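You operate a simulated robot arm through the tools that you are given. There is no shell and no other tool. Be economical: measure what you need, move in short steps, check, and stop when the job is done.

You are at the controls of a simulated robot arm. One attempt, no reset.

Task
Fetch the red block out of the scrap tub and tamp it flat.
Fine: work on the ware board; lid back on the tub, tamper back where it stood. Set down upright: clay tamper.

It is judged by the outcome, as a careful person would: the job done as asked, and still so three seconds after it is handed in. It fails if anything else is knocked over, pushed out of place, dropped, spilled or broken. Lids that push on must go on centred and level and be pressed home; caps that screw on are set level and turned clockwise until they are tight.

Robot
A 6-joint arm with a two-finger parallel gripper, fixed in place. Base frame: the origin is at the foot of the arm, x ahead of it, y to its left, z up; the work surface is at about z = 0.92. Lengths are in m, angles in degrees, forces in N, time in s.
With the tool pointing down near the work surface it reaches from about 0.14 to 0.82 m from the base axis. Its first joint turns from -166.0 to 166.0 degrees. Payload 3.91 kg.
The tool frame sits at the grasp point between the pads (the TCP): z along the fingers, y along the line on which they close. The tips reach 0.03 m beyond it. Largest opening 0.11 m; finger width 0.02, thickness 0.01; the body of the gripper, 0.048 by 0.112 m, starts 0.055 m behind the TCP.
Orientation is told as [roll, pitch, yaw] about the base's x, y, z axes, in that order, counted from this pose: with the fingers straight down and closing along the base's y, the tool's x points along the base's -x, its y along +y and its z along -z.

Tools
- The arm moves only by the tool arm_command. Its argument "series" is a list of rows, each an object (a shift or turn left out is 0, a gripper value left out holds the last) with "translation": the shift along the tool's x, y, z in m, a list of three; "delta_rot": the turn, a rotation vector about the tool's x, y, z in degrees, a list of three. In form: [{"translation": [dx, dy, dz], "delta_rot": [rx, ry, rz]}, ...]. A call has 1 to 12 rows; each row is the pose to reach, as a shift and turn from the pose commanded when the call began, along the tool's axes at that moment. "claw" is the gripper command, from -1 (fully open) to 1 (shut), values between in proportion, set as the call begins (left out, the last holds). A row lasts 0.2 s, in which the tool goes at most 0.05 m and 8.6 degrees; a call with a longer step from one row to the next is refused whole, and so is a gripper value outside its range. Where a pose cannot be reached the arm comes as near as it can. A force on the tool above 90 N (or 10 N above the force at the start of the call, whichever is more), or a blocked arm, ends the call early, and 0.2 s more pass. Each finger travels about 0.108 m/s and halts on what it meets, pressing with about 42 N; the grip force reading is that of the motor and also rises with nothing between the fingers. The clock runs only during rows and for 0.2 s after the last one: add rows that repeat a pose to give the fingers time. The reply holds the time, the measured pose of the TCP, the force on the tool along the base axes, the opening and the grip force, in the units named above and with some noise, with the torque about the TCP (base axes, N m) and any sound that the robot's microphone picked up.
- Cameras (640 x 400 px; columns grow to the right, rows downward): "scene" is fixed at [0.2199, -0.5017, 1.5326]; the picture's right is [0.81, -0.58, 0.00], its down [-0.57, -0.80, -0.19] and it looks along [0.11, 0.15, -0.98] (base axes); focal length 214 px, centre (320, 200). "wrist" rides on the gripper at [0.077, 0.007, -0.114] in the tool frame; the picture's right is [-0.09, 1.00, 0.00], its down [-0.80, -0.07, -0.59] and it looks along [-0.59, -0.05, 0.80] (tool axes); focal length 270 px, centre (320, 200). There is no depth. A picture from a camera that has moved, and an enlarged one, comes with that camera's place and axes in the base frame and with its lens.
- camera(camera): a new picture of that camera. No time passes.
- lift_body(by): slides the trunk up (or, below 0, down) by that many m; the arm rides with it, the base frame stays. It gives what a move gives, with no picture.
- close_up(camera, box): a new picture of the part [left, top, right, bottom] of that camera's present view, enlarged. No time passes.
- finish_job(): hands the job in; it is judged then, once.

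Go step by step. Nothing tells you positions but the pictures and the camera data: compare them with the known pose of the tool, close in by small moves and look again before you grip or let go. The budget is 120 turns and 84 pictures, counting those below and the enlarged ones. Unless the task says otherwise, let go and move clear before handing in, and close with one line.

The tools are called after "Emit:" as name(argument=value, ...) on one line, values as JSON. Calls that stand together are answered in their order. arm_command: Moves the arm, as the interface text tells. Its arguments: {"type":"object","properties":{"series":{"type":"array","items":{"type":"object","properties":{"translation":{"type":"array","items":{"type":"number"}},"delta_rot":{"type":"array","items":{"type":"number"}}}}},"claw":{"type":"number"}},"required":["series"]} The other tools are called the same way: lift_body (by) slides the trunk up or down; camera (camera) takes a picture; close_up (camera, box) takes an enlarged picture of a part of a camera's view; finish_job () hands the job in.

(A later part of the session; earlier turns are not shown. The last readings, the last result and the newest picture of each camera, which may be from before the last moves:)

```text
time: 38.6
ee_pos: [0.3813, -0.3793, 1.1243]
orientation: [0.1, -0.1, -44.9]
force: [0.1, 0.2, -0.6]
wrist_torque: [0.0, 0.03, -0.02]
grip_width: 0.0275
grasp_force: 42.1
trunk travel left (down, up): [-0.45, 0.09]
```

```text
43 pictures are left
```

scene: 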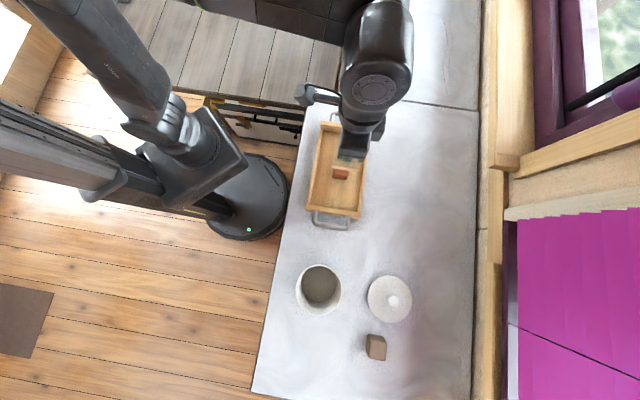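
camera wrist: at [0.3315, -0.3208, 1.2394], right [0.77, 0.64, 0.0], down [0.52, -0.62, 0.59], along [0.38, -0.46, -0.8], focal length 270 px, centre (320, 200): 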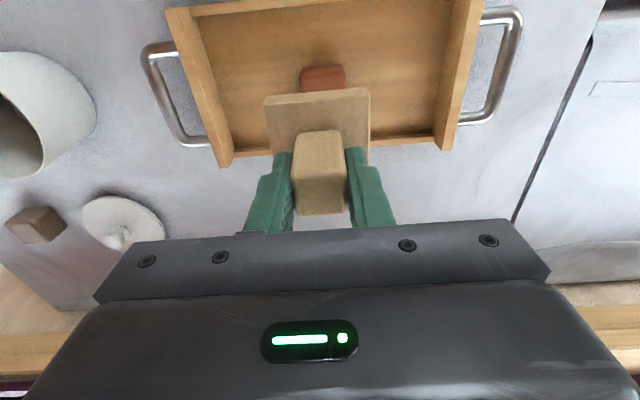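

The tamper is above the block within a few mm. I lower to just above it and check.

Emit:
arm_command(series=[{"translation": [0.002, 0.002, 0.03]}, {"translation": [0.002, 0.002, 0.055]}, {"translation": [0.002, 0.002, 0.068]}, {"translation": [0.002, 0.002, 0.072]}, {"translation": [0.002, 0.002, 0.072]}])

Emit:
camera(camera="wrist")

Emit:
close_up(camera="scene", box=[290, 110, 410, 230])

```text
time: 39.8
ee_pos: [0.3829, -0.3734, 1.052]
orientation: [-0.1, 0.0, -44.9]
force: [-1.0, -0.2, -1.3]
wrist_torque: [0.0, 0.01, -0.02]
grip_width: 0.0275
grasp_force: 41.5
trunk travel left (down, up): [-0.45, 0.09]
```

```text
42 pictures are left
camera wrist: at [0.3328, -0.3151, 1.1671], right [0.77, 0.64, 0.0], down [0.52, -0.62, 0.59], along [0.38, -0.46, -0.8], focal length 270 px, centre (320, 200)
```

wrist: 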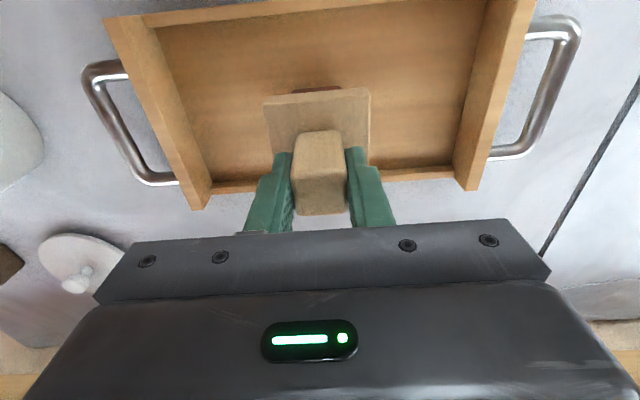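

```text
3.33 times, centred on (350, 170) of scene
camera zoom: at [0.2199, -0.5017, 1.5326], right [0.81, -0.58, 0.0], down [-0.57, -0.8, -0.19], along [0.11, 0.15, -0.98], focal length 715 px, centre (220, 300)
```

zoom: 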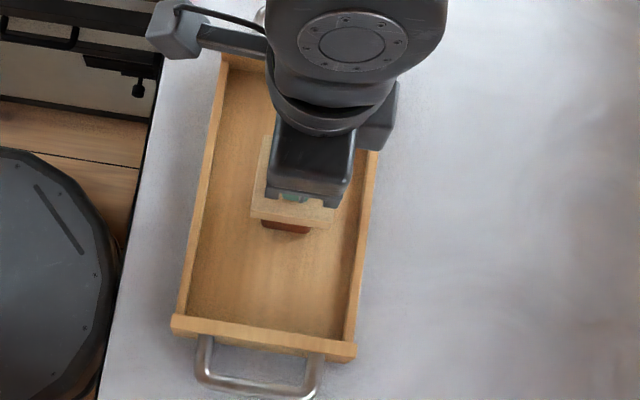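

Well centred. Pressing down slowly.

Emit:
arm_command(series=[{"translation": [0, 0, 0.006]}, {"translation": [0, 0, 0.01]}, {"translation": [0, 0, 0.014]}, {"translation": [0, 0, 0.018]}, {"translation": [0, 0, 0.022]}, {"translation": [0, 0, 0.026]}, {"translation": [0, 0, 0.03]}])

```text
time: 41.4
ee_pos: [0.3834, -0.3724, 1.0211]
orientation: [0.0, 0.1, -44.9]
force: [-0.9, 3.2, 9.8]
wrist_torque: [0.02, -0.02, 0.03]
grip_width: 0.0272
grasp_force: 41.7
trunk travel left (down, up): [-0.45, 0.09]
```

Emit:
arm_command(series=[{"translation": [0, 0, 0.004]}, {"translation": [0, 0, 0.008]}, {"translation": [0, 0, 0.012]}, {"translation": [0, 0, 0.016]}, {"translation": [0, 0, 0.02]}, {"translation": [0, 0, 0.02]}])

Emit:
camera(camera="wrist")

Emit:
close_up(camera="scene", box=[290, 110, 410, 230])

```text
time: 42.8
ee_pos: [0.382, -0.3717, 1.0039]
orientation: [0.1, -0.3, -44.9]
force: [3.6, 0.2, 43.3]
wrist_torque: [0.05, -0.11, 0.1]
grip_width: 0.0277
grasp_force: 41.8
trunk travel left (down, up): [-0.45, 0.09]
```

```text
40 pictures are left
camera wrist: at [0.3314, -0.313, 1.1185], right [0.77, 0.64, 0.0], down [0.51, -0.61, 0.6], along [0.39, -0.46, -0.8], focal length 270 px, centre (320, 200)
```

wrist: 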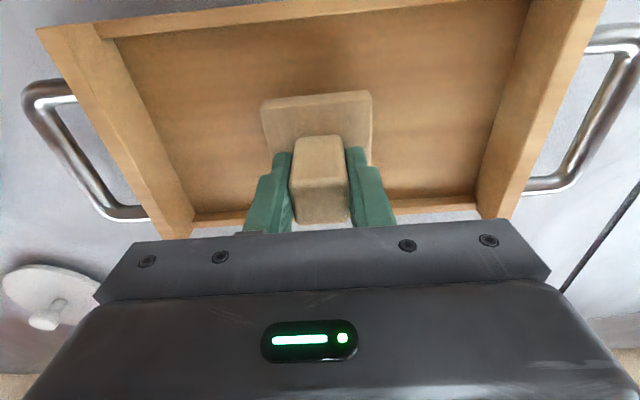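

```text
3.33 times, centred on (350, 170) of scene
camera zoom: at [0.2199, -0.5017, 1.5326], right [0.81, -0.58, 0.0], down [-0.57, -0.8, -0.19], along [0.11, 0.15, -0.98], focal length 715 px, centre (220, 300)
```

zoom: 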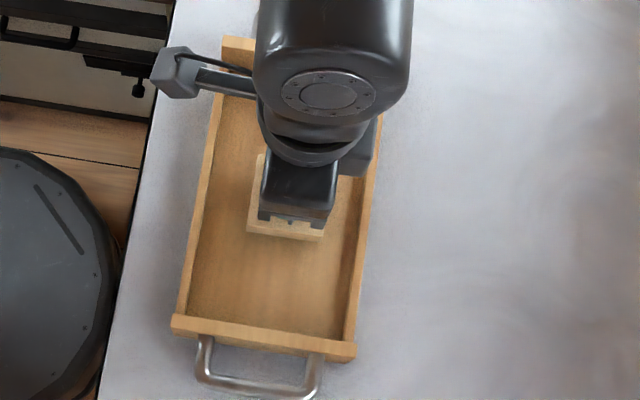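

The block is compressing (plate at about z 0.94). I press further.

Emit:
arm_command(series=[{"translation": [0, 0, 0.003]}, {"translation": [0, 0, 0.006]}, {"translation": [0, 0, 0.009]}, {"translation": [0, 0, 0.012]}, {"translation": [0, 0, 0.012]}])

```text
time: 44.0
ee_pos: [0.3799, -0.3711, 0.9948]
orientation: [0.0, -0.9, -45.0]
force: [1.5, 0.5, 78.0]
wrist_torque: [0.57, 0.52, 0.06]
grip_width: 0.0276
grasp_force: 41.7
trunk travel left (down, up): [-0.45, 0.09]
```

Emit:
camera(camera="wrist")

```text
38 pictures are left
camera wrist: at [0.329, -0.3115, 1.1091], right [0.77, 0.64, 0.0], down [0.51, -0.61, 0.61], along [0.39, -0.46, -0.8], focal length 270 px, centre (320, 200)
```

wrist: 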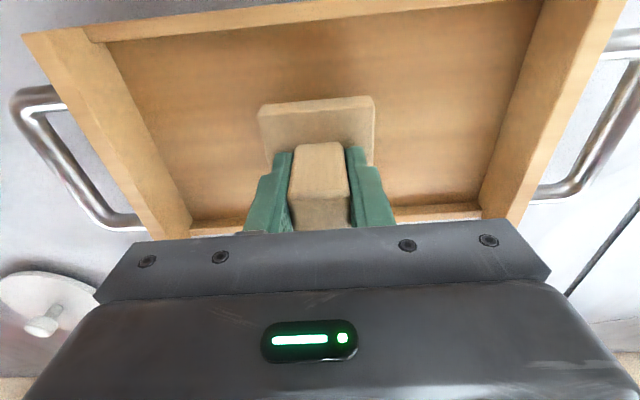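

The handle has slipped up a little in the grip. I lift to inspect the block.

Emit:
arm_command(series=[{"translation": [0, 0, -0.015]}, {"translation": [0, 0, -0.03]}, {"translation": [0.02, 0, -0.07]}, {"translation": [0.05, 0, -0.09]}, {"translation": [0.09, 0, -0.1]}, {"translation": [0.09, 0, -0.1]}])

Emit:
camera(camera="wrist")

Emit:
close_up(camera="scene", box=[290, 110, 410, 230])

```text
time: 45.4
ee_pos: [0.3208, -0.3071, 1.0915]
orientation: [0.0, 0.1, -45.0]
force: [-0.1, 0.0, -1.1]
wrist_torque: [-0.03, 0.0, -0.01]
grip_width: 0.0276
grasp_force: 42.2
trunk travel left (down, up): [-0.45, 0.09]
```

```text
37 pictures are left
camera wrist: at [0.2712, -0.2489, 1.2071], right [0.77, 0.64, 0.0], down [0.52, -0.62, 0.59], along [0.38, -0.45, -0.8], focal length 270 px, centre (320, 200)
```

wrist: 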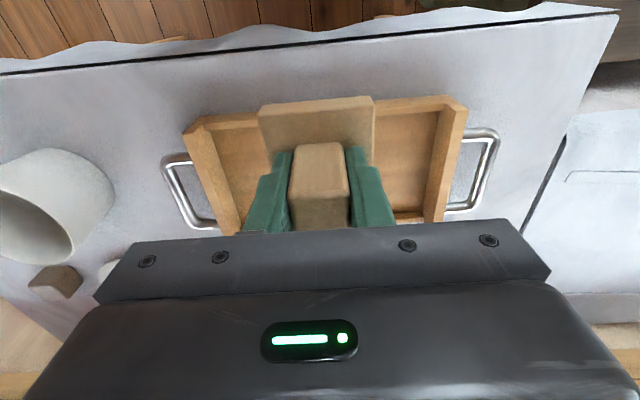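

```text
3.33 times, centred on (350, 170) of scene
camera zoom: at [0.2199, -0.5017, 1.5326], right [0.81, -0.58, 0.0], down [-0.57, -0.8, -0.19], along [0.11, 0.15, -0.98], focal length 715 px, centre (220, 300)
```

zoom: 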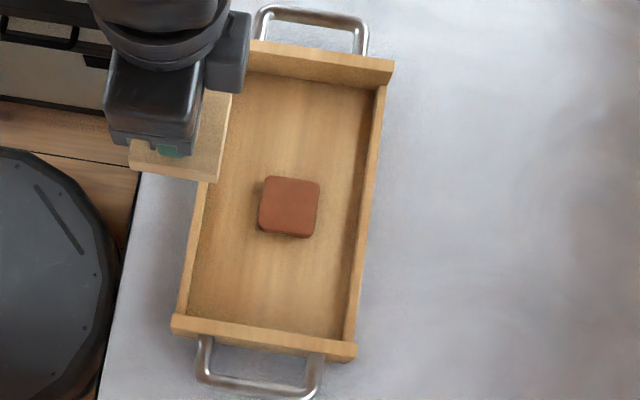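

Emit:
close_up(camera="scene", box=[325, 155, 355, 185])

```text
13.33 times, centred on (340, 170) of scene
camera zoom: at [0.2199, -0.5017, 1.5326], right [0.81, -0.58, 0.0], down [-0.57, -0.8, -0.19], along [0.11, 0.15, -0.98], focal length 2860 px, centre (53, 600)
```

zoom: 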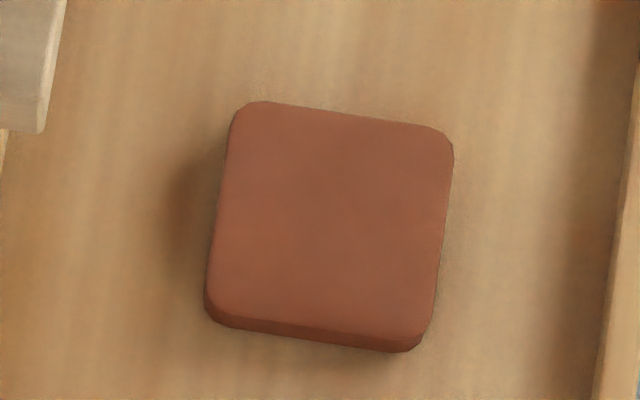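

The block is now ~12 mm thick and ~46-50 mm wide. I tamp once more to be sure it is fully flat.

Emit:
arm_command(series=[{"translation": [-0.045, 0, 0]}, {"translation": [-0.09, 0, 0.02]}, {"translation": [-0.09, 0, 0.06]}, {"translation": [-0.09, 0, 0.085]}, {"translation": [-0.09, 0, 0.092]}, {"translation": [-0.09, 0, 0.096]}, {"translation": [-0.09, 0, 0.1]}, {"translation": [-0.09, 0, 0.104]}, {"translation": [-0.09, 0, 0.108]}, {"translation": [-0.09, 0, 0.108]}])

Emit:
camera(camera="wrist")

```text
time: 47.3
ee_pos: [0.3826, -0.3734, 0.9951]
orientation: [-0.1, -1.4, -44.8]
force: [-10.1, 12.3, 43.3]
wrist_torque: [1.44, 1.0, 0.02]
grip_width: 0.0276
grasp_force: 41.9
trunk travel left (down, up): [-0.45, 0.09]
stopped in row 9: the force on the tool passed its limit at 95 N (the readings are from after the stop); the commanded pose is now the measured one
```

```text
34 pictures are left
camera wrist: at [0.3308, -0.3122, 1.1087], right [0.76, 0.65, 0.0], down [0.51, -0.6, 0.61], along [0.4, -0.47, -0.79], focal length 270 px, centre (320, 200)
```

wrist: 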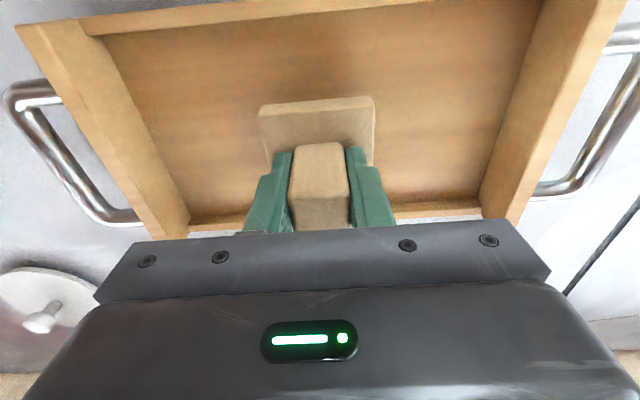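

No further descent at 95 N: it is fully tamped. I raise, re-level, and check.

Emit:
arm_command(series=[{"translation": [0, 0, -0.02]}, {"translation": [0, 0, -0.06], "delta_rot": [0.5, 0.5, 0.1]}, {"translation": [0, 0, -0.1], "delta_rot": [0.93, 1.06, 0.2]}, {"translation": [0, 0, -0.13], "delta_rot": [0.93, 1.06, 0.2]}, {"translation": [0, 0, -0.13], "delta_rot": [0.93, 1.06, 0.2]}])

Emit:
close_up(camera="scene", box=[320, 150, 360, 190])

Emit:
camera(camera="wrist")

```text
time: 48.5
ee_pos: [0.3823, -0.3748, 1.1202]
orientation: [-1.0, 0.1, -44.9]
force: [-0.6, 0.6, -1.1]
wrist_torque: [-0.03, 0.0, 0.02]
grip_width: 0.0276
grasp_force: 42.0
trunk travel left (down, up): [-0.45, 0.09]
```

```text
10.00 times, centred on (340, 170) of scene
camera zoom: at [0.2199, -0.5017, 1.5326], right [0.81, -0.58, 0.0], down [-0.57, -0.8, -0.19], along [0.11, 0.15, -0.98], focal length 2145 px, centre (120, 500)
```

zoom: 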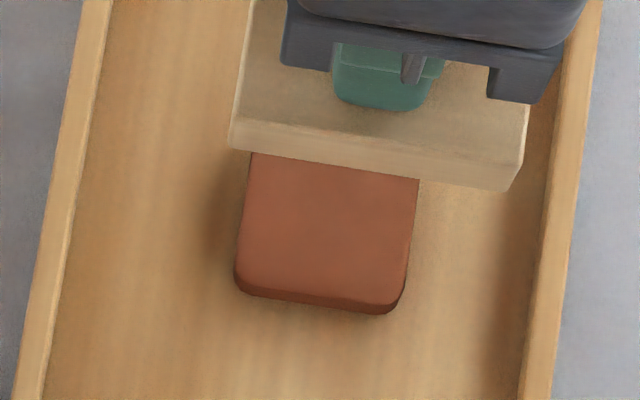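

```text
32 pictures are left
camera wrist: at [0.334, -0.315, 1.2355], right [0.77, 0.64, -0.02], down [0.52, -0.61, 0.59], along [0.37, -0.47, -0.8], focal length 270 px, centre (320, 200)
```

wrist: 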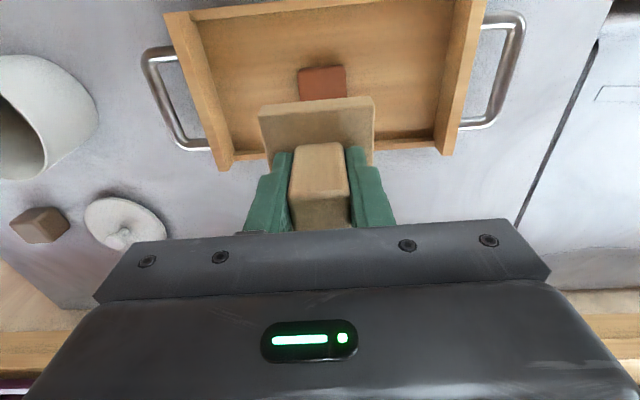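

Block stays flat on the tray. I level the tool, then carry the tamper back.

Emit:
arm_command(series=[{"delta_rot": [-1.0, 0, 0]}, {"delta_rot": [-1.0, 0, 0]}])

Emit:
arm_command(series=[{"translation": [-0.031, -0.031, 0]}, {"translation": [-0.062, -0.062, 0]}, {"translation": [-0.093, -0.093, 0]}, {"translation": [-0.124, -0.124, 0]}, {"translation": [-0.154, -0.155, 0]}, {"translation": [-0.154, -0.155, 0]}, {"translation": [-0.154, -0.155, 0]}])

```text
time: 49.1
ee_pos: [0.383, -0.3752, 1.1197]
orientation: [0.1, 0.1, -45.0]
force: [-0.2, 0.5, -0.9]
wrist_torque: [0.04, 0.01, -0.01]
grip_width: 0.0276
grasp_force: 41.9
trunk travel left (down, up): [-0.45, 0.09]
```

```text
time: 50.7
ee_pos: [0.3832, -0.5908, 1.1196]
orientation: [0.0, 0.0, -45.0]
force: [-0.5, 0.5, -0.7]
wrist_torque: [0.03, -0.01, 0.01]
grip_width: 0.0278
grasp_force: 41.8
trunk travel left (down, up): [-0.45, 0.09]
```

Emit:
arm_command(series=[{"translation": [-0.0008, -0.002, 0.04]}, {"translation": [-0.0008, -0.002, 0.08]}, {"translation": [-0.0008, -0.002, 0.11]}, {"translation": [-0.0008, -0.002, 0.12]}, {"translation": [-0.0008, -0.002, 0.12]}])

Emit:
camera(camera="wrist")

```text
time: 51.9
ee_pos: [0.3831, -0.5953, 1.0006]
orientation: [0.0, 0.1, -45.0]
force: [0.2, -0.1, -1.1]
wrist_torque: [0.04, 0.04, 0.01]
grip_width: 0.0277
grasp_force: 42.0
trunk travel left (down, up): [-0.45, 0.09]
```

```text
31 pictures are left
camera wrist: at [0.3335, -0.5357, 1.1159], right [0.77, 0.64, 0.0], down [0.52, -0.62, 0.59], along [0.38, -0.45, -0.81], focal length 270 px, centre (320, 200)
```

wrist: 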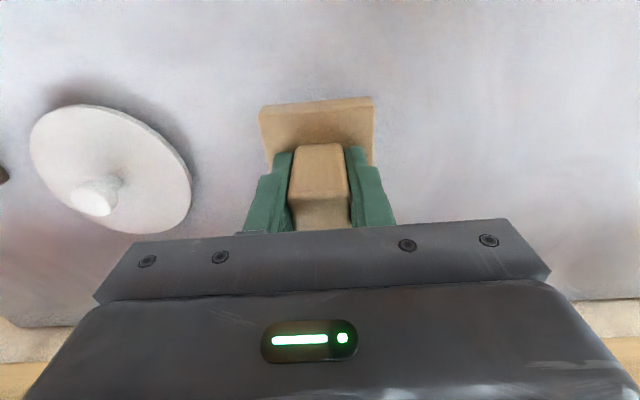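

Position matches the original. Lowering to contact.

Emit:
arm_command(series=[{"translation": [0, 0, 0.008]}, {"translation": [0, 0, 0.014]}, {"translation": [0, 0, 0.019]}, {"translation": [0, 0, 0.023]}, {"translation": [0, 0, 0.026]}, {"translation": [0, 0, 0.029]}])

```text
time: 53.3
ee_pos: [0.3823, -0.5943, 0.9702]
orientation: [0.0, 0.2, -44.9]
force: [0.0, 1.0, -1.1]
wrist_torque: [0.0, -0.02, 0.0]
grip_width: 0.0276
grasp_force: 41.9
trunk travel left (down, up): [-0.45, 0.09]
```

Emit:
arm_command(series=[{"translation": [0, 0, 0.002]}, {"translation": [0, 0, 0.004]}, {"translation": [0, 0, 0.006]}])

```text
time: 54.1
ee_pos: [0.3825, -0.5929, 0.9686]
orientation: [-0.1, -0.3, -45.0]
force: [3.7, -1.6, 16.3]
wrist_torque: [-0.3, -0.84, 0.02]
grip_width: 0.0277
grasp_force: 42.2
trunk travel left (down, up): [-0.45, 0.09]
```

Contact. Easing off 2 mm and releasing.

Emit:
arm_command(series=[{"translation": [0, 0, -0.002]}, {"translation": [0, 0, -0.002]}])

Emit:
arm_command(series=[{}, {}, {}], claw=-0.09)

Emit:
arm_command(series=[{"translation": [0, 0, -0.03]}, {"translation": [0, 0, -0.07]}, {"translation": [0.02, 0, -0.11]}, {"translation": [0.06, 0, -0.15]}, {"translation": [0.08, 0, -0.18]}, {"translation": [0.08, 0, -0.18]}])

Emit:
camera(camera="wrist")

Emit:
close_up(camera="wrist", box=[240, 40, 400, 200])

```text
time: 54.7
ee_pos: [0.3833, -0.5948, 0.968]
orientation: [-0.1, 0.0, -45.0]
force: [6.4, -4.3, 13.3]
wrist_torque: [-0.49, -0.71, -0.01]
grip_width: 0.0276
grasp_force: 41.8
trunk travel left (down, up): [-0.45, 0.09]
```

```text
time: 55.5
ee_pos: [0.3814, -0.5938, 0.9679]
orientation: [0.1, 0.1, -45.0]
force: [-5.9, 0.1, 8.9]
wrist_torque: [0.2, -0.06, 0.05]
grip_width: 0.0578
grasp_force: 0.1
trunk travel left (down, up): [-0.45, 0.09]
```

```text
refused: row 4 steps farther than a row can; nothing moved
```

```text
30 pictures are left
camera wrist: at [0.3315, -0.5354, 1.0838], right [0.77, 0.64, 0.0], down [0.52, -0.62, 0.59], along [0.38, -0.46, -0.81], focal length 270 px, centre (320, 200)
```

wrist: 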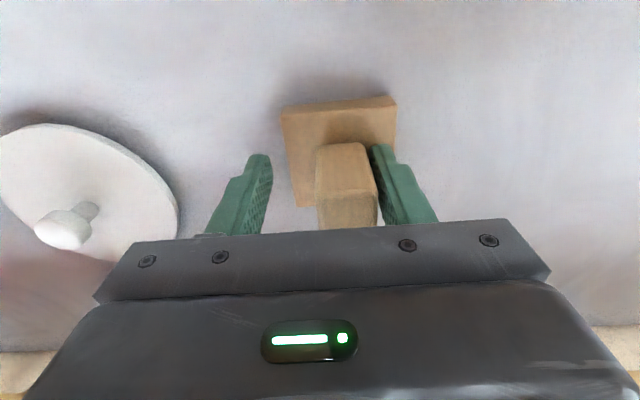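

```text
2.50 times, centred on (320, 120) of wrist
camera zoom: at [0.3315, -0.5354, 1.0838], right [0.77, 0.64, 0.0], down [0.52, -0.62, 0.59], along [0.38, -0.46, -0.81], focal length 676 px, centre (320, 400)
```

zoom: 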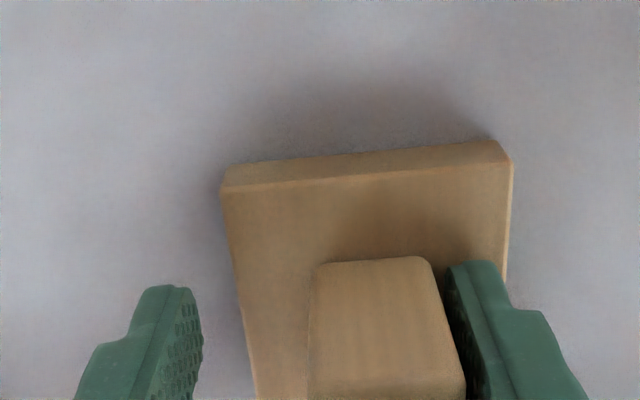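

On opening, a fingertip dragged the tamper a little along the closing axis. I raise slightly, close to recentre it, then reopen.

Emit:
arm_command(series=[{"translation": [0, 0, -0.006]}, {"translation": [0, 0, -0.012]}, {"translation": [0, 0, -0.012]}])

Emit:
camera(camera="wrist")

```text
time: 56.3
ee_pos: [0.3817, -0.5946, 0.9789]
orientation: [0.0, 0.1, -45.0]
force: [0.5, 0.2, -0.2]
wrist_torque: [0.02, -0.02, 0.03]
grip_width: 0.0601
grasp_force: 0.1
trunk travel left (down, up): [-0.45, 0.09]
```

```text
28 pictures are left
camera wrist: at [0.3327, -0.5355, 1.0945], right [0.77, 0.64, 0.0], down [0.52, -0.62, 0.59], along [0.38, -0.46, -0.81], focal length 270 px, centre (320, 200)
```

wrist: 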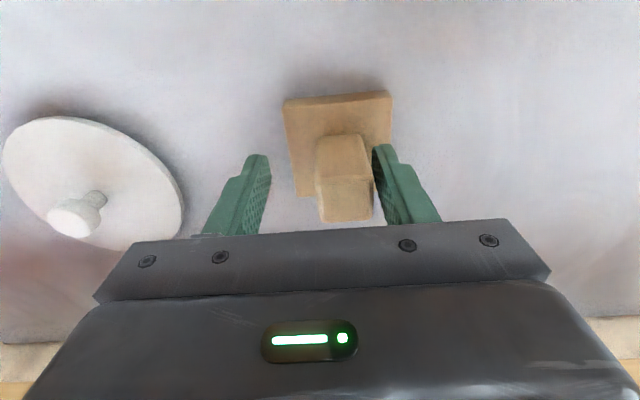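

Emit:
arm_command(series=[{}, {}, {}, {}], claw=0.45)

Emit:
camera(camera="wrist")

```text
time: 57.3
ee_pos: [0.3824, -0.5933, 0.9792]
orientation: [0.0, 0.2, -45.0]
force: [-0.5, 0.9, -0.2]
wrist_torque: [0.0, -0.03, 0.01]
grip_width: 0.0304
grasp_force: 0.2
trunk travel left (down, up): [-0.45, 0.09]
```

```text
27 pictures are left
camera wrist: at [0.3326, -0.5356, 1.0945], right [0.77, 0.64, 0.0], down [0.52, -0.62, 0.59], along [0.38, -0.46, -0.81], focal length 270 px, centre (320, 200)
```

wrist: 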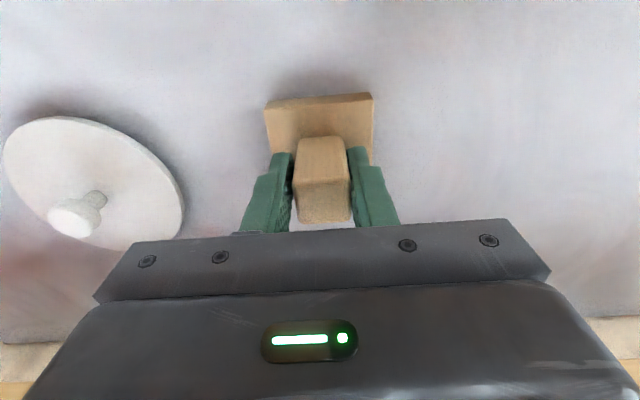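

Recentred at its original spot. Open and withdraw upward.

Emit:
arm_command(series=[{}, {}, {}], claw=-0.09)

Emit:
arm_command(series=[{"translation": [0, 0, -0.03]}, {"translation": [0, 0, -0.07]}, {"translation": [0.02, 0, -0.11]}, {"translation": [0.045, 0, -0.15]}, {"translation": [0.08, 0, -0.17]}, {"translation": [0.08, 0, -0.17]}])

Emit:
camera(camera="wrist")

```text
time: 58.1
ee_pos: [0.3812, -0.5943, 0.9783]
orientation: [0.0, 0.1, -45.0]
force: [0.7, 0.5, 0.2]
wrist_torque: [-0.05, 0.04, -0.02]
grip_width: 0.0598
grasp_force: 0.1
trunk travel left (down, up): [-0.45, 0.09]
```

```text
time: 59.5
ee_pos: [0.328, -0.5419, 1.1483]
orientation: [0.0, 0.0, -44.9]
force: [-0.7, 0.4, 0.1]
wrist_torque: [-0.01, 0.02, 0.01]
grip_width: 0.0601
grasp_force: 0.1
trunk travel left (down, up): [-0.45, 0.09]
```

```text
26 pictures are left
camera wrist: at [0.278, -0.4825, 1.2655], right [0.77, 0.64, 0.0], down [0.52, -0.62, 0.59], along [0.38, -0.46, -0.81], focal length 270 px, centre (320, 200)
```

wrist: 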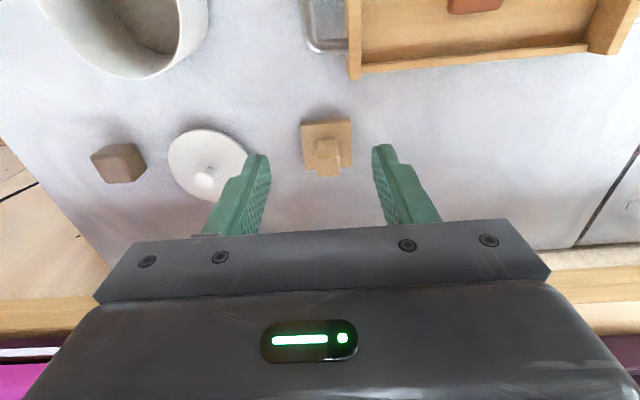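

Tamper stands upright at home. Next the lid: knob at about (0.284,-0.730). Approaching it.

Emit:
arm_command(series=[{"translation": [-0.022, -0.038, 0.01]}, {"translation": [-0.044, -0.075, 0.03]}, {"translation": [-0.066, -0.112, 0.05]}, {"translation": [-0.0877, -0.15, 0.08]}, {"translation": [-0.0877, -0.15, 0.098]}, {"translation": [-0.0877, -0.15, 0.098]}])

Emit:
camera(camera="wrist")

```text
refused: row 4 steps farther than a row can; nothing moved
```

```text
25 pictures are left
camera wrist: at [0.278, -0.4825, 1.2655], right [0.77, 0.64, 0.0], down [0.52, -0.62, 0.59], along [0.38, -0.46, -0.81], focal length 270 px, centre (320, 200)
```

wrist: 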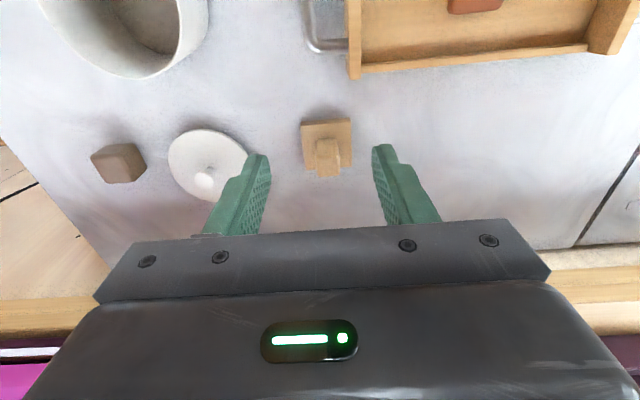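

Emit:
arm_command(series=[{"translation": [-0.022, -0.038, 0.01]}, {"translation": [-0.044, -0.075, 0.03]}, {"translation": [-0.064, -0.11, 0.048]}, {"translation": [-0.084, -0.142, 0.07]}, {"translation": [-0.0877, -0.15, 0.098]}, {"translation": [-0.0877, -0.15, 0.098]}])

Emit:
camera(camera="wrist")

```text
time: 60.9
ee_pos: [0.2809, -0.7063, 1.0517]
orientation: [0.1, 0.0, -45.0]
force: [-0.1, 0.5, 0.4]
wrist_torque: [-0.01, 0.03, 0.01]
grip_width: 0.0599
grasp_force: 0.1
trunk travel left (down, up): [-0.45, 0.09]
```

```text
24 pictures are left
camera wrist: at [0.2309, -0.6481, 1.167], right [0.77, 0.64, 0.0], down [0.52, -0.62, 0.59], along [0.38, -0.46, -0.81], focal length 270 px, centre (320, 200)
```

wrist: 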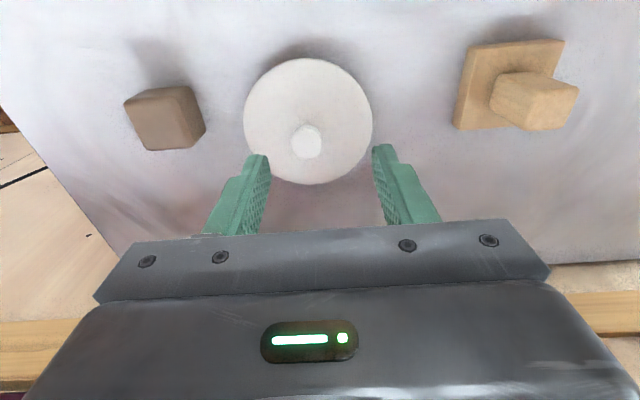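

The lid lies flat. I close in on the knob with a corrected lateral shift.

Emit:
arm_command(series=[{"translation": [-0.0135, -0.0127, 0.01]}, {"translation": [-0.0135, -0.0127, 0.035]}, {"translation": [-0.0135, -0.0127, 0.048]}, {"translation": [-0.0135, -0.0127, 0.048]}])

Emit:
camera(camera="wrist")

```text
time: 61.9
ee_pos: [0.2829, -0.7236, 1.004]
orientation: [0.1, 0.1, -45.1]
force: [-0.5, -0.8, 0.0]
wrist_torque: [0.02, 0.02, 0.01]
grip_width: 0.06
grasp_force: 0.1
trunk travel left (down, up): [-0.45, 0.09]
```

```text
23 pictures are left
camera wrist: at [0.2324, -0.6649, 1.1194], right [0.77, 0.64, 0.0], down [0.52, -0.62, 0.59], along [0.38, -0.46, -0.81], focal length 270 px, centre (320, 200)
```

wrist: 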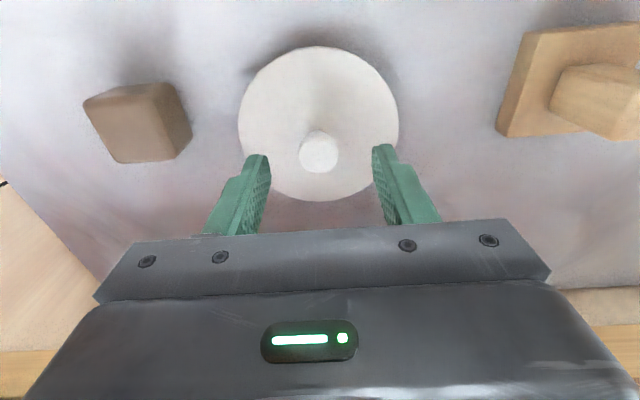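

Centred on the knob. Descending and closing.

Emit:
arm_command(series=[{"translation": [0, 0, 0.015]}, {"translation": [0, 0, 0.025]}, {"translation": [0, 0, 0.032]}, {"translation": [0, 0, 0.037]}, {"translation": [0, 0, 0.037]}])

Emit:
arm_command(series=[{}, {}, {}, {}], claw=1)

Emit:
camera(camera="wrist")

```text
time: 63.1
ee_pos: [0.283, -0.723, 0.9659]
orientation: [0.0, 0.0, -45.0]
force: [0.0, 0.2, 0.2]
wrist_torque: [0.01, -0.02, 0.05]
grip_width: 0.0598
grasp_force: 0.0
trunk travel left (down, up): [-0.45, 0.09]
```

```text
time: 64.1
ee_pos: [0.2818, -0.7221, 0.9654]
orientation: [0.0, 0.2, -45.0]
force: [0.0, 1.5, -0.1]
wrist_torque: [0.0, 0.0, 0.02]
grip_width: 0.0241
grasp_force: 42.1
trunk travel left (down, up): [-0.45, 0.09]
```

```text
22 pictures are left
camera wrist: at [0.2328, -0.6645, 1.0813], right [0.77, 0.64, 0.0], down [0.52, -0.62, 0.59], along [0.38, -0.46, -0.81], focal length 270 px, centre (320, 200)
```

wrist: 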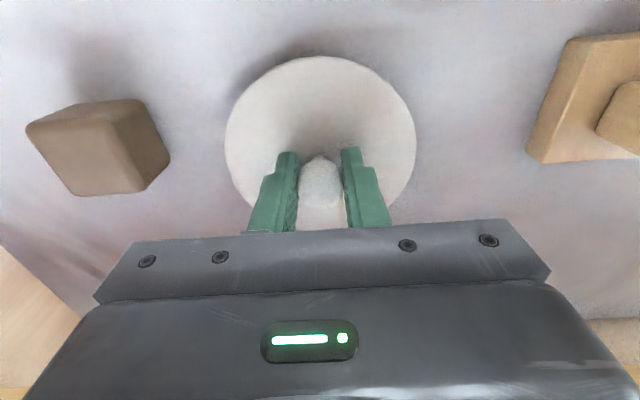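

Lid held. Lift and carry it to above the tub, staying short by nothing but 4 cm high.

Emit:
arm_command(series=[{"translation": [0, 0, -0.03]}, {"translation": [0.01, 0, -0.07]}, {"translation": [0.03, 0.001, -0.11]}, {"translation": [0.07, 0.002, -0.125]}, {"translation": [0.11, 0.003, -0.125]}, {"translation": [0.15, 0.004, -0.125]}, {"translation": [0.1856, 0.0053, -0.125]}, {"translation": [0.1856, 0.0053, -0.125]}])

Emit:
camera(camera="wrist")

Emit:
close_up(camera="scene", box=[260, 230, 400, 370])

```text
time: 65.9
ee_pos: [0.1575, -0.5882, 1.0907]
orientation: [0.0, 0.1, -45.0]
force: [-0.4, -0.2, -0.4]
wrist_torque: [-0.05, 0.04, 0.01]
grip_width: 0.0242
grasp_force: 41.7
trunk travel left (down, up): [-0.45, 0.09]
```

```text
21 pictures are left
camera wrist: at [0.1077, -0.5302, 1.2067], right [0.77, 0.64, 0.0], down [0.52, -0.62, 0.59], along [0.38, -0.46, -0.81], focal length 270 px, centre (320, 200)
```

wrist: 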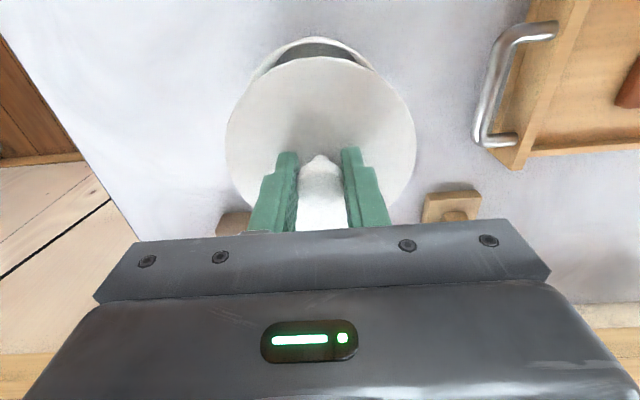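

```text
2.86 times, centred on (330, 300) of scene
camera zoom: at [0.2199, -0.5017, 1.5326], right [0.81, -0.58, 0.0], down [-0.57, -0.8, -0.19], along [0.11, 0.15, -0.98], focal length 613 px, centre (291, -86)
```

zoom: 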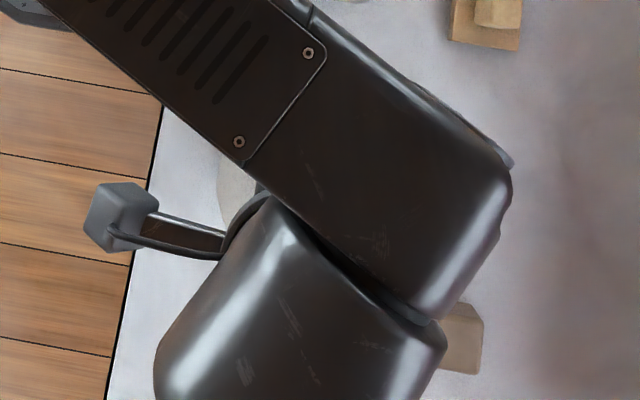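

Emit:
close_up(camera="wrist", box=[215, 25, 425, 215])

```text
2.11 times, centred on (320, 120) of wrist
camera zoom: at [0.1077, -0.5302, 1.2067], right [0.77, 0.64, 0.0], down [0.52, -0.62, 0.59], along [0.38, -0.46, -0.81], focal length 569 px, centre (320, 368)
```

zoom: 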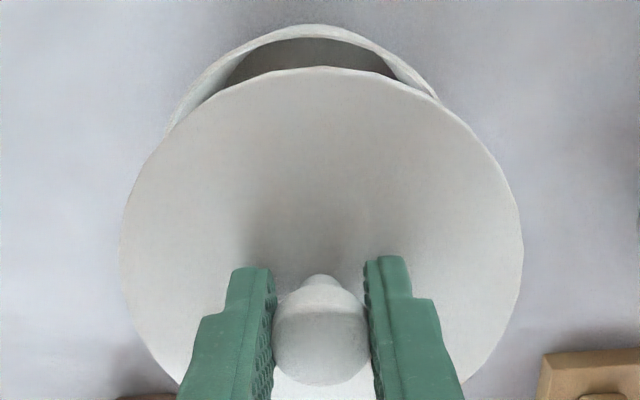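

Comparing rim and lid in the image, the lid is ~7.5 mm too far along -tool x and ~3 mm in tool y. I correct this and come lower.

Emit:
arm_command(series=[{"translation": [0.0075, -0.0032, 0]}, {"translation": [0.0075, -0.0032, 0.015]}, {"translation": [0.0075, -0.0032, 0.024]}, {"translation": [0.0075, -0.0032, 0.024]}])

Emit:
close_up(camera="wrist", box=[215, 25, 425, 215])

```text
time: 66.9
ee_pos: [0.1486, -0.5857, 1.0677]
orientation: [0.0, 0.2, -45.0]
force: [-0.1, -0.2, -0.1]
wrist_torque: [0.0, 0.01, -0.02]
grip_width: 0.0242
grasp_force: 41.7
trunk travel left (down, up): [-0.45, 0.09]
```

```text
2.11 times, centred on (320, 120) of wrist
camera zoom: at [0.098, -0.5276, 1.1829], right [0.77, 0.64, 0.0], down [0.52, -0.62, 0.59], along [0.38, -0.46, -0.81], focal length 569 px, centre (320, 368)
```

zoom: 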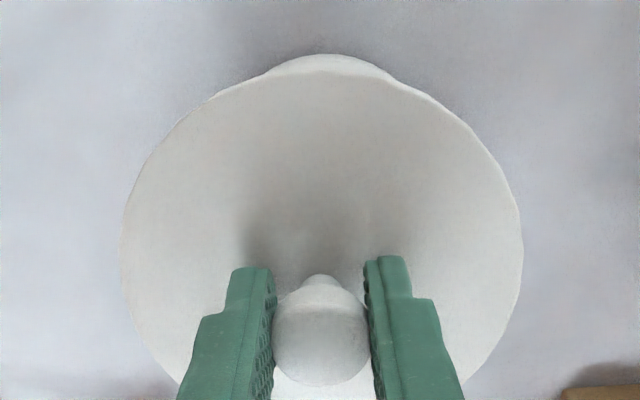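

Emit:
arm_command(series=[{"translation": [0.002, 0.0013, 0]}, {"translation": [0.002, 0.0013, 0.009]}, {"translation": [0.002, 0.0013, 0.009]}])

Emit:
close_up(camera="wrist", box=[215, 25, 425, 215])

Emit:
camera(camera="scene")

```text
time: 67.7
ee_pos: [0.1476, -0.5826, 1.0568]
orientation: [0.1, 0.0, -45.0]
force: [0.6, -0.4, 0.1]
wrist_torque: [-0.02, 0.0, 0.0]
grip_width: 0.0243
grasp_force: 41.9
trunk travel left (down, up): [-0.45, 0.09]
```

```text
2.11 times, centred on (320, 120) of wrist
camera zoom: at [0.0971, -0.5248, 1.1735], right [0.77, 0.64, 0.0], down [0.52, -0.62, 0.59], along [0.38, -0.46, -0.81], focal length 569 px, centre (320, 368)
```

zoom: 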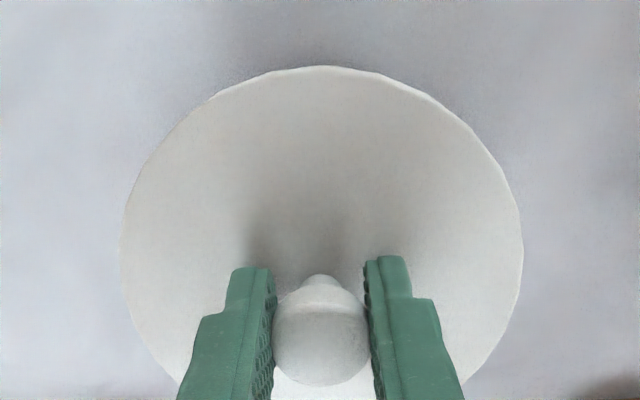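

```text
16 pictures are left
```

scene: 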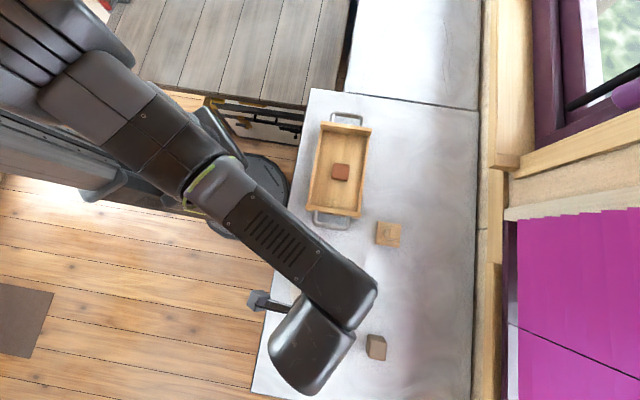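

Lid and rim now coincide within about 2 mm. Lowering onto the tub gently.

Emit:
arm_command(series=[{"translation": [0, 0, 0.004]}, {"translation": [0, 0, 0.007]}, {"translation": [0, 0, 0.01]}, {"translation": [0, 0, 0.012]}])

```text
time: 68.7
ee_pos: [0.1466, -0.5832, 1.0468]
orientation: [0.0, 0.2, -44.9]
force: [0.9, -0.2, 1.9]
wrist_torque: [0.0, 0.0, 0.03]
grip_width: 0.0239
grasp_force: 41.4
trunk travel left (down, up): [-0.45, 0.09]
```

Emit:
arm_command(series=[{"translation": [0, 0, 0.002]}, {"translation": [0, 0, 0.004]}, {"translation": [0, 0, 0.006]}])

Emit:
close_up(camera="wrist", box=[215, 25, 425, 215])

```text
time: 69.5
ee_pos: [0.1488, -0.5826, 1.0424]
orientation: [-0.3, -0.1, -45.0]
force: [6.5, -7.8, 29.3]
wrist_torque: [0.15, -0.16, 0.07]
grip_width: 0.024
grasp_force: 42.0
trunk travel left (down, up): [-0.45, 0.09]
```

```text
2.11 times, centred on (320, 120) of wrist
camera zoom: at [0.0987, -0.5242, 1.159], right [0.77, 0.64, 0.0], down [0.52, -0.61, 0.6], along [0.38, -0.46, -0.8], focal length 569 px, centre (320, 368)
```

zoom: 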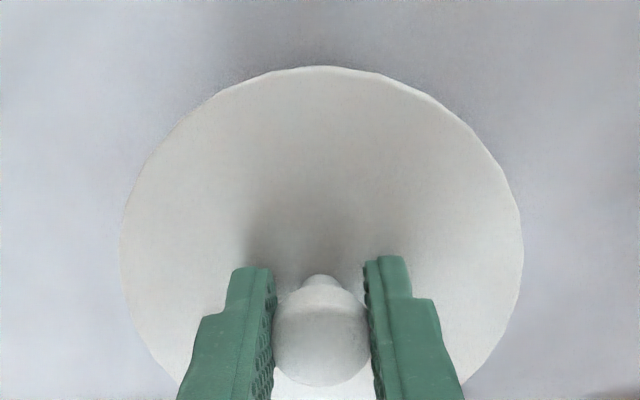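

Contact, with a side force asking the lid to shift slightly along -tool x. I ease up, shift 3 mm that way and press.

Emit:
arm_command(series=[{"translation": [0, 0, -0.004]}, {"translation": [-0.003, 0, -0.004]}, {"translation": [-0.003, 0, -0.001]}, {"translation": [-0.003, 0, 0.0]}])

```text
time: 70.5
ee_pos: [0.1485, -0.5836, 1.0431]
orientation: [-0.2, 0.0, -45.0]
force: [1.5, 4.7, 29.7]
wrist_torque: [0.45, -0.01, 0.16]
grip_width: 0.0241
grasp_force: 42.1
trunk travel left (down, up): [-0.45, 0.09]
```

Side force is now small; the lid is located on the rim. Pressing it home.

Emit:
arm_command(series=[{"translation": [0, 0, 0.003]}, {"translation": [0, 0, 0.006]}, {"translation": [0, 0, 0.009]}, {"translation": [0, 0, 0.012]}, {"translation": [0, 0, 0.012]}])

```text
time: 71.7
ee_pos: [0.1491, -0.5824, 1.0412]
orientation: [-0.8, -1.1, -45.0]
force: [4.4, 4.4, 87.4]
wrist_torque: [1.28, -0.24, 0.19]
grip_width: 0.0243
grasp_force: 42.4
trunk travel left (down, up): [-0.45, 0.09]
```

No snap heard. I unload, release and look at how the lid sits.

Emit:
arm_command(series=[{"translation": [0, 0, -0.008]}, {"translation": [0, 0, -0.015]}, {"translation": [0, 0, -0.017]}])

Emit:
arm_command(series=[{}, {}, {}], claw=0.1)

Emit:
arm_command(series=[{"translation": [0, 0, -0.02]}, {"translation": [0.01, 0, -0.05]}, {"translation": [0.03, 0, -0.08]}, {"translation": [0.03, 0, -0.08]}])

Emit:
camera(camera="wrist")

Emit:
close_up(camera="wrist", box=[215, 25, 425, 215])

```text
time: 72.5
ee_pos: [0.1487, -0.5857, 1.0428]
orientation: [0.2, 0.3, -45.1]
force: [0.2, -0.3, 0.8]
wrist_torque: [-0.02, 0.03, 0.03]
grip_width: 0.0243
grasp_force: 42.4
trunk travel left (down, up): [-0.45, 0.09]
```

```text
time: 73.3
ee_pos: [0.1487, -0.5865, 1.0462]
orientation: [0.0, 0.1, -45.0]
force: [0.2, 0.2, -1.0]
wrist_torque: [0.02, 0.0, -0.01]
grip_width: 0.0495
grasp_force: 0.1
trunk travel left (down, up): [-0.45, 0.09]
heard: snap
```

```text
time: 74.3
ee_pos: [0.1275, -0.5652, 1.1266]
orientation: [0.0, 0.2, -44.9]
force: [0.4, 0.3, -0.7]
wrist_torque: [0.0, 0.01, 0.02]
grip_width: 0.0496
grasp_force: 0.1
trunk travel left (down, up): [-0.45, 0.09]
```

```text
14 pictures are left
camera wrist: at [0.0794, -0.5068, 1.2426], right [0.77, 0.64, 0.0], down [0.52, -0.62, 0.59], along [0.38, -0.45, -0.81], focal length 270 px, centre (320, 200)
```

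wrist: 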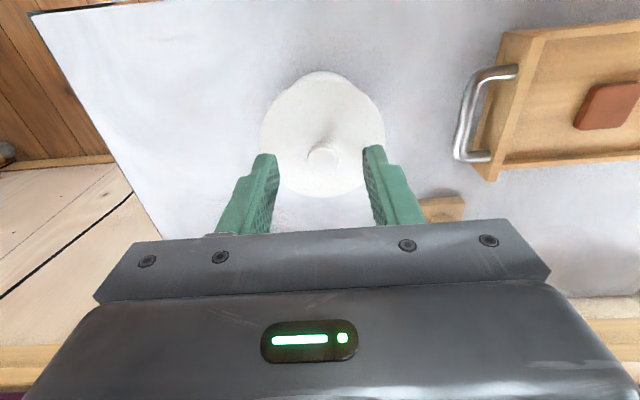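

```text
2.11 times, centred on (320, 120) of wrist
camera zoom: at [0.0794, -0.5068, 1.2426], right [0.77, 0.64, 0.0], down [0.52, -0.62, 0.59], along [0.38, -0.45, -0.81], focal length 569 px, centre (320, 368)
```

zoom: 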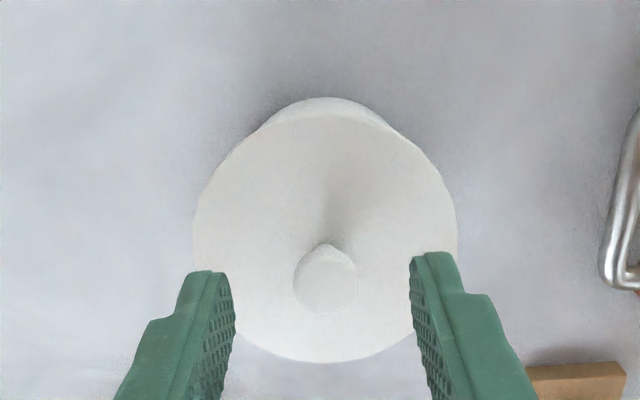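

A snap was heard and the lid looks level and centred. To make sure it is home, I close the fingers and press on the knob top.

Emit:
arm_command(series=[{"translation": [-0.0285, 0.001, 0]}, {"translation": [-0.0285, 0.001, 0.01]}, {"translation": [-0.0285, 0.001, 0.03]}, {"translation": [-0.0285, 0.001, 0.04]}], claw=1)

Emit:
camera(camera="wrist")

```text
time: 75.3
ee_pos: [0.1486, -0.5855, 1.0854]
orientation: [0.1, 0.0, -45.0]
force: [0.0, 0.2, 0.7]
wrist_torque: [0.0, 0.01, -0.04]
grip_width: 0.0001
grasp_force: 36.8
trunk travel left (down, up): [-0.45, 0.09]
```

```text
12 pictures are left
camera wrist: at [0.1001, -0.5272, 1.2007], right [0.77, 0.64, 0.0], down [0.52, -0.62, 0.59], along [0.38, -0.46, -0.81], focal length 270 px, centre (320, 200)
```

wrist: 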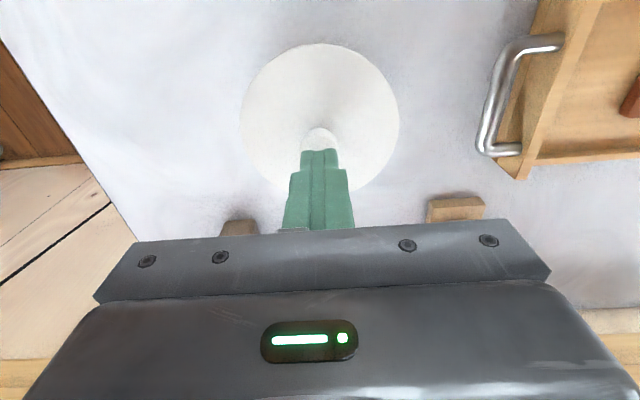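

Emit:
arm_command(series=[{"translation": [0, 0, 0.008]}, {"translation": [0, 0, 0.012]}, {"translation": [0, 0, 0.016]}, {"translation": [0, 0, 0.02]}, {"translation": [0, 0, 0.024]}, {"translation": [0, 0, 0.027]}])

```text
time: 76.7
ee_pos: [0.1481, -0.5834, 1.0698]
orientation: [-0.9, -1.1, -45.1]
force: [2.6, -9.4, 83.4]
wrist_torque: [-0.03, 0.12, 0.0]
grip_width: 0.0
grasp_force: 38.1
trunk travel left (down, up): [-0.45, 0.09]
```

Pressed with 83 N and no further movement: the lid is home. Retracting and doing a final check.

Emit:
arm_command(series=[{"translation": [0, 0, -0.03]}, {"translation": [0, 0, -0.07]}, {"translation": [0.03, 0, -0.1]}, {"translation": [0.06, 0.02, -0.13]}, {"translation": [0.08, 0.06, -0.14]}, {"translation": [0.09, 0.1, -0.15]}, {"translation": [0.1, 0.14, -0.16]}, {"translation": [0.12, 0.18, -0.17]}, {"translation": [0.14, 0.22, -0.18]}, {"translation": [0.14, 0.22, -0.18]}])

Emit:
camera(camera="scene")

Emit:
close_up(camera="scene", box=[270, 210, 430, 370])

Emit:
camera(camera="wrist")

```text
time: 78.9
ee_pos: [0.2075, -0.3273, 1.2374]
orientation: [0.1, 0.2, -45.1]
force: [0.4, -1.0, 0.7]
wrist_torque: [0.01, 0.03, 0.0]
grip_width: 0.0002
grasp_force: 37.3
trunk travel left (down, up): [-0.45, 0.09]
```

```text
11 pictures are left
```

scene: 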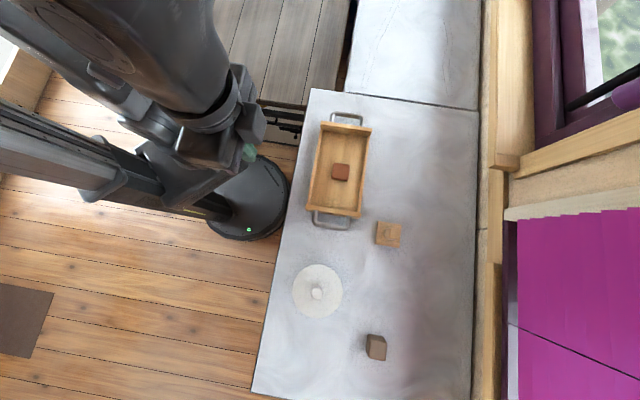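

```text
2.50 times, centred on (350, 290) of scene
camera zoom: at [0.2199, -0.5017, 1.5326], right [0.81, -0.58, 0.0], down [-0.57, -0.8, -0.19], along [0.11, 0.15, -0.98], focal length 536 px, centre (245, -25)
```

zoom: 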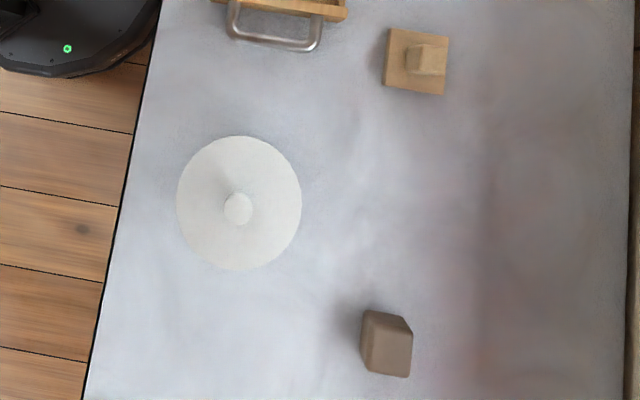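

```text
9 pictures are left
camera wrist: at [0.1581, -0.2691, 1.3533], right [0.77, 0.64, 0.0], down [0.52, -0.62, 0.59], along [0.38, -0.45, -0.81], focal length 270 px, centre (320, 200)
```

wrist: 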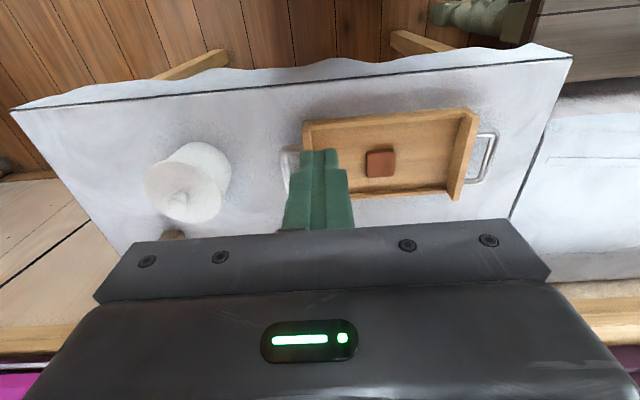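

Everything looks in place; I check the lid's seating from the side and the tamper.

Emit:
close_up(camera="wrist", box=[130, 120, 250, 240])

```text
3.33 times, centred on (190, 180) of wrist
camera zoom: at [0.1581, -0.2691, 1.3533], right [0.77, 0.64, 0.0], down [0.52, -0.62, 0.59], along [0.38, -0.45, -0.81], focal length 901 px, centre (753, 267)
```

zoom: 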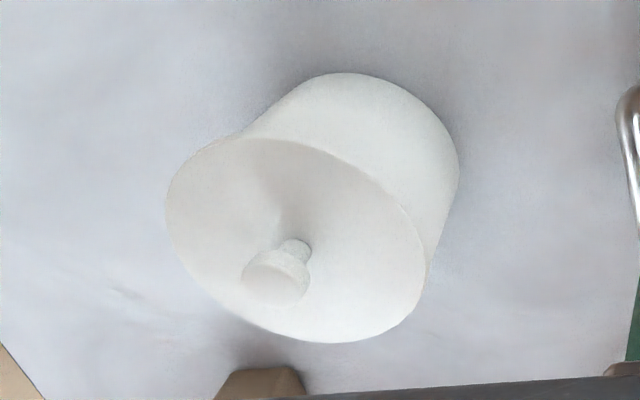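

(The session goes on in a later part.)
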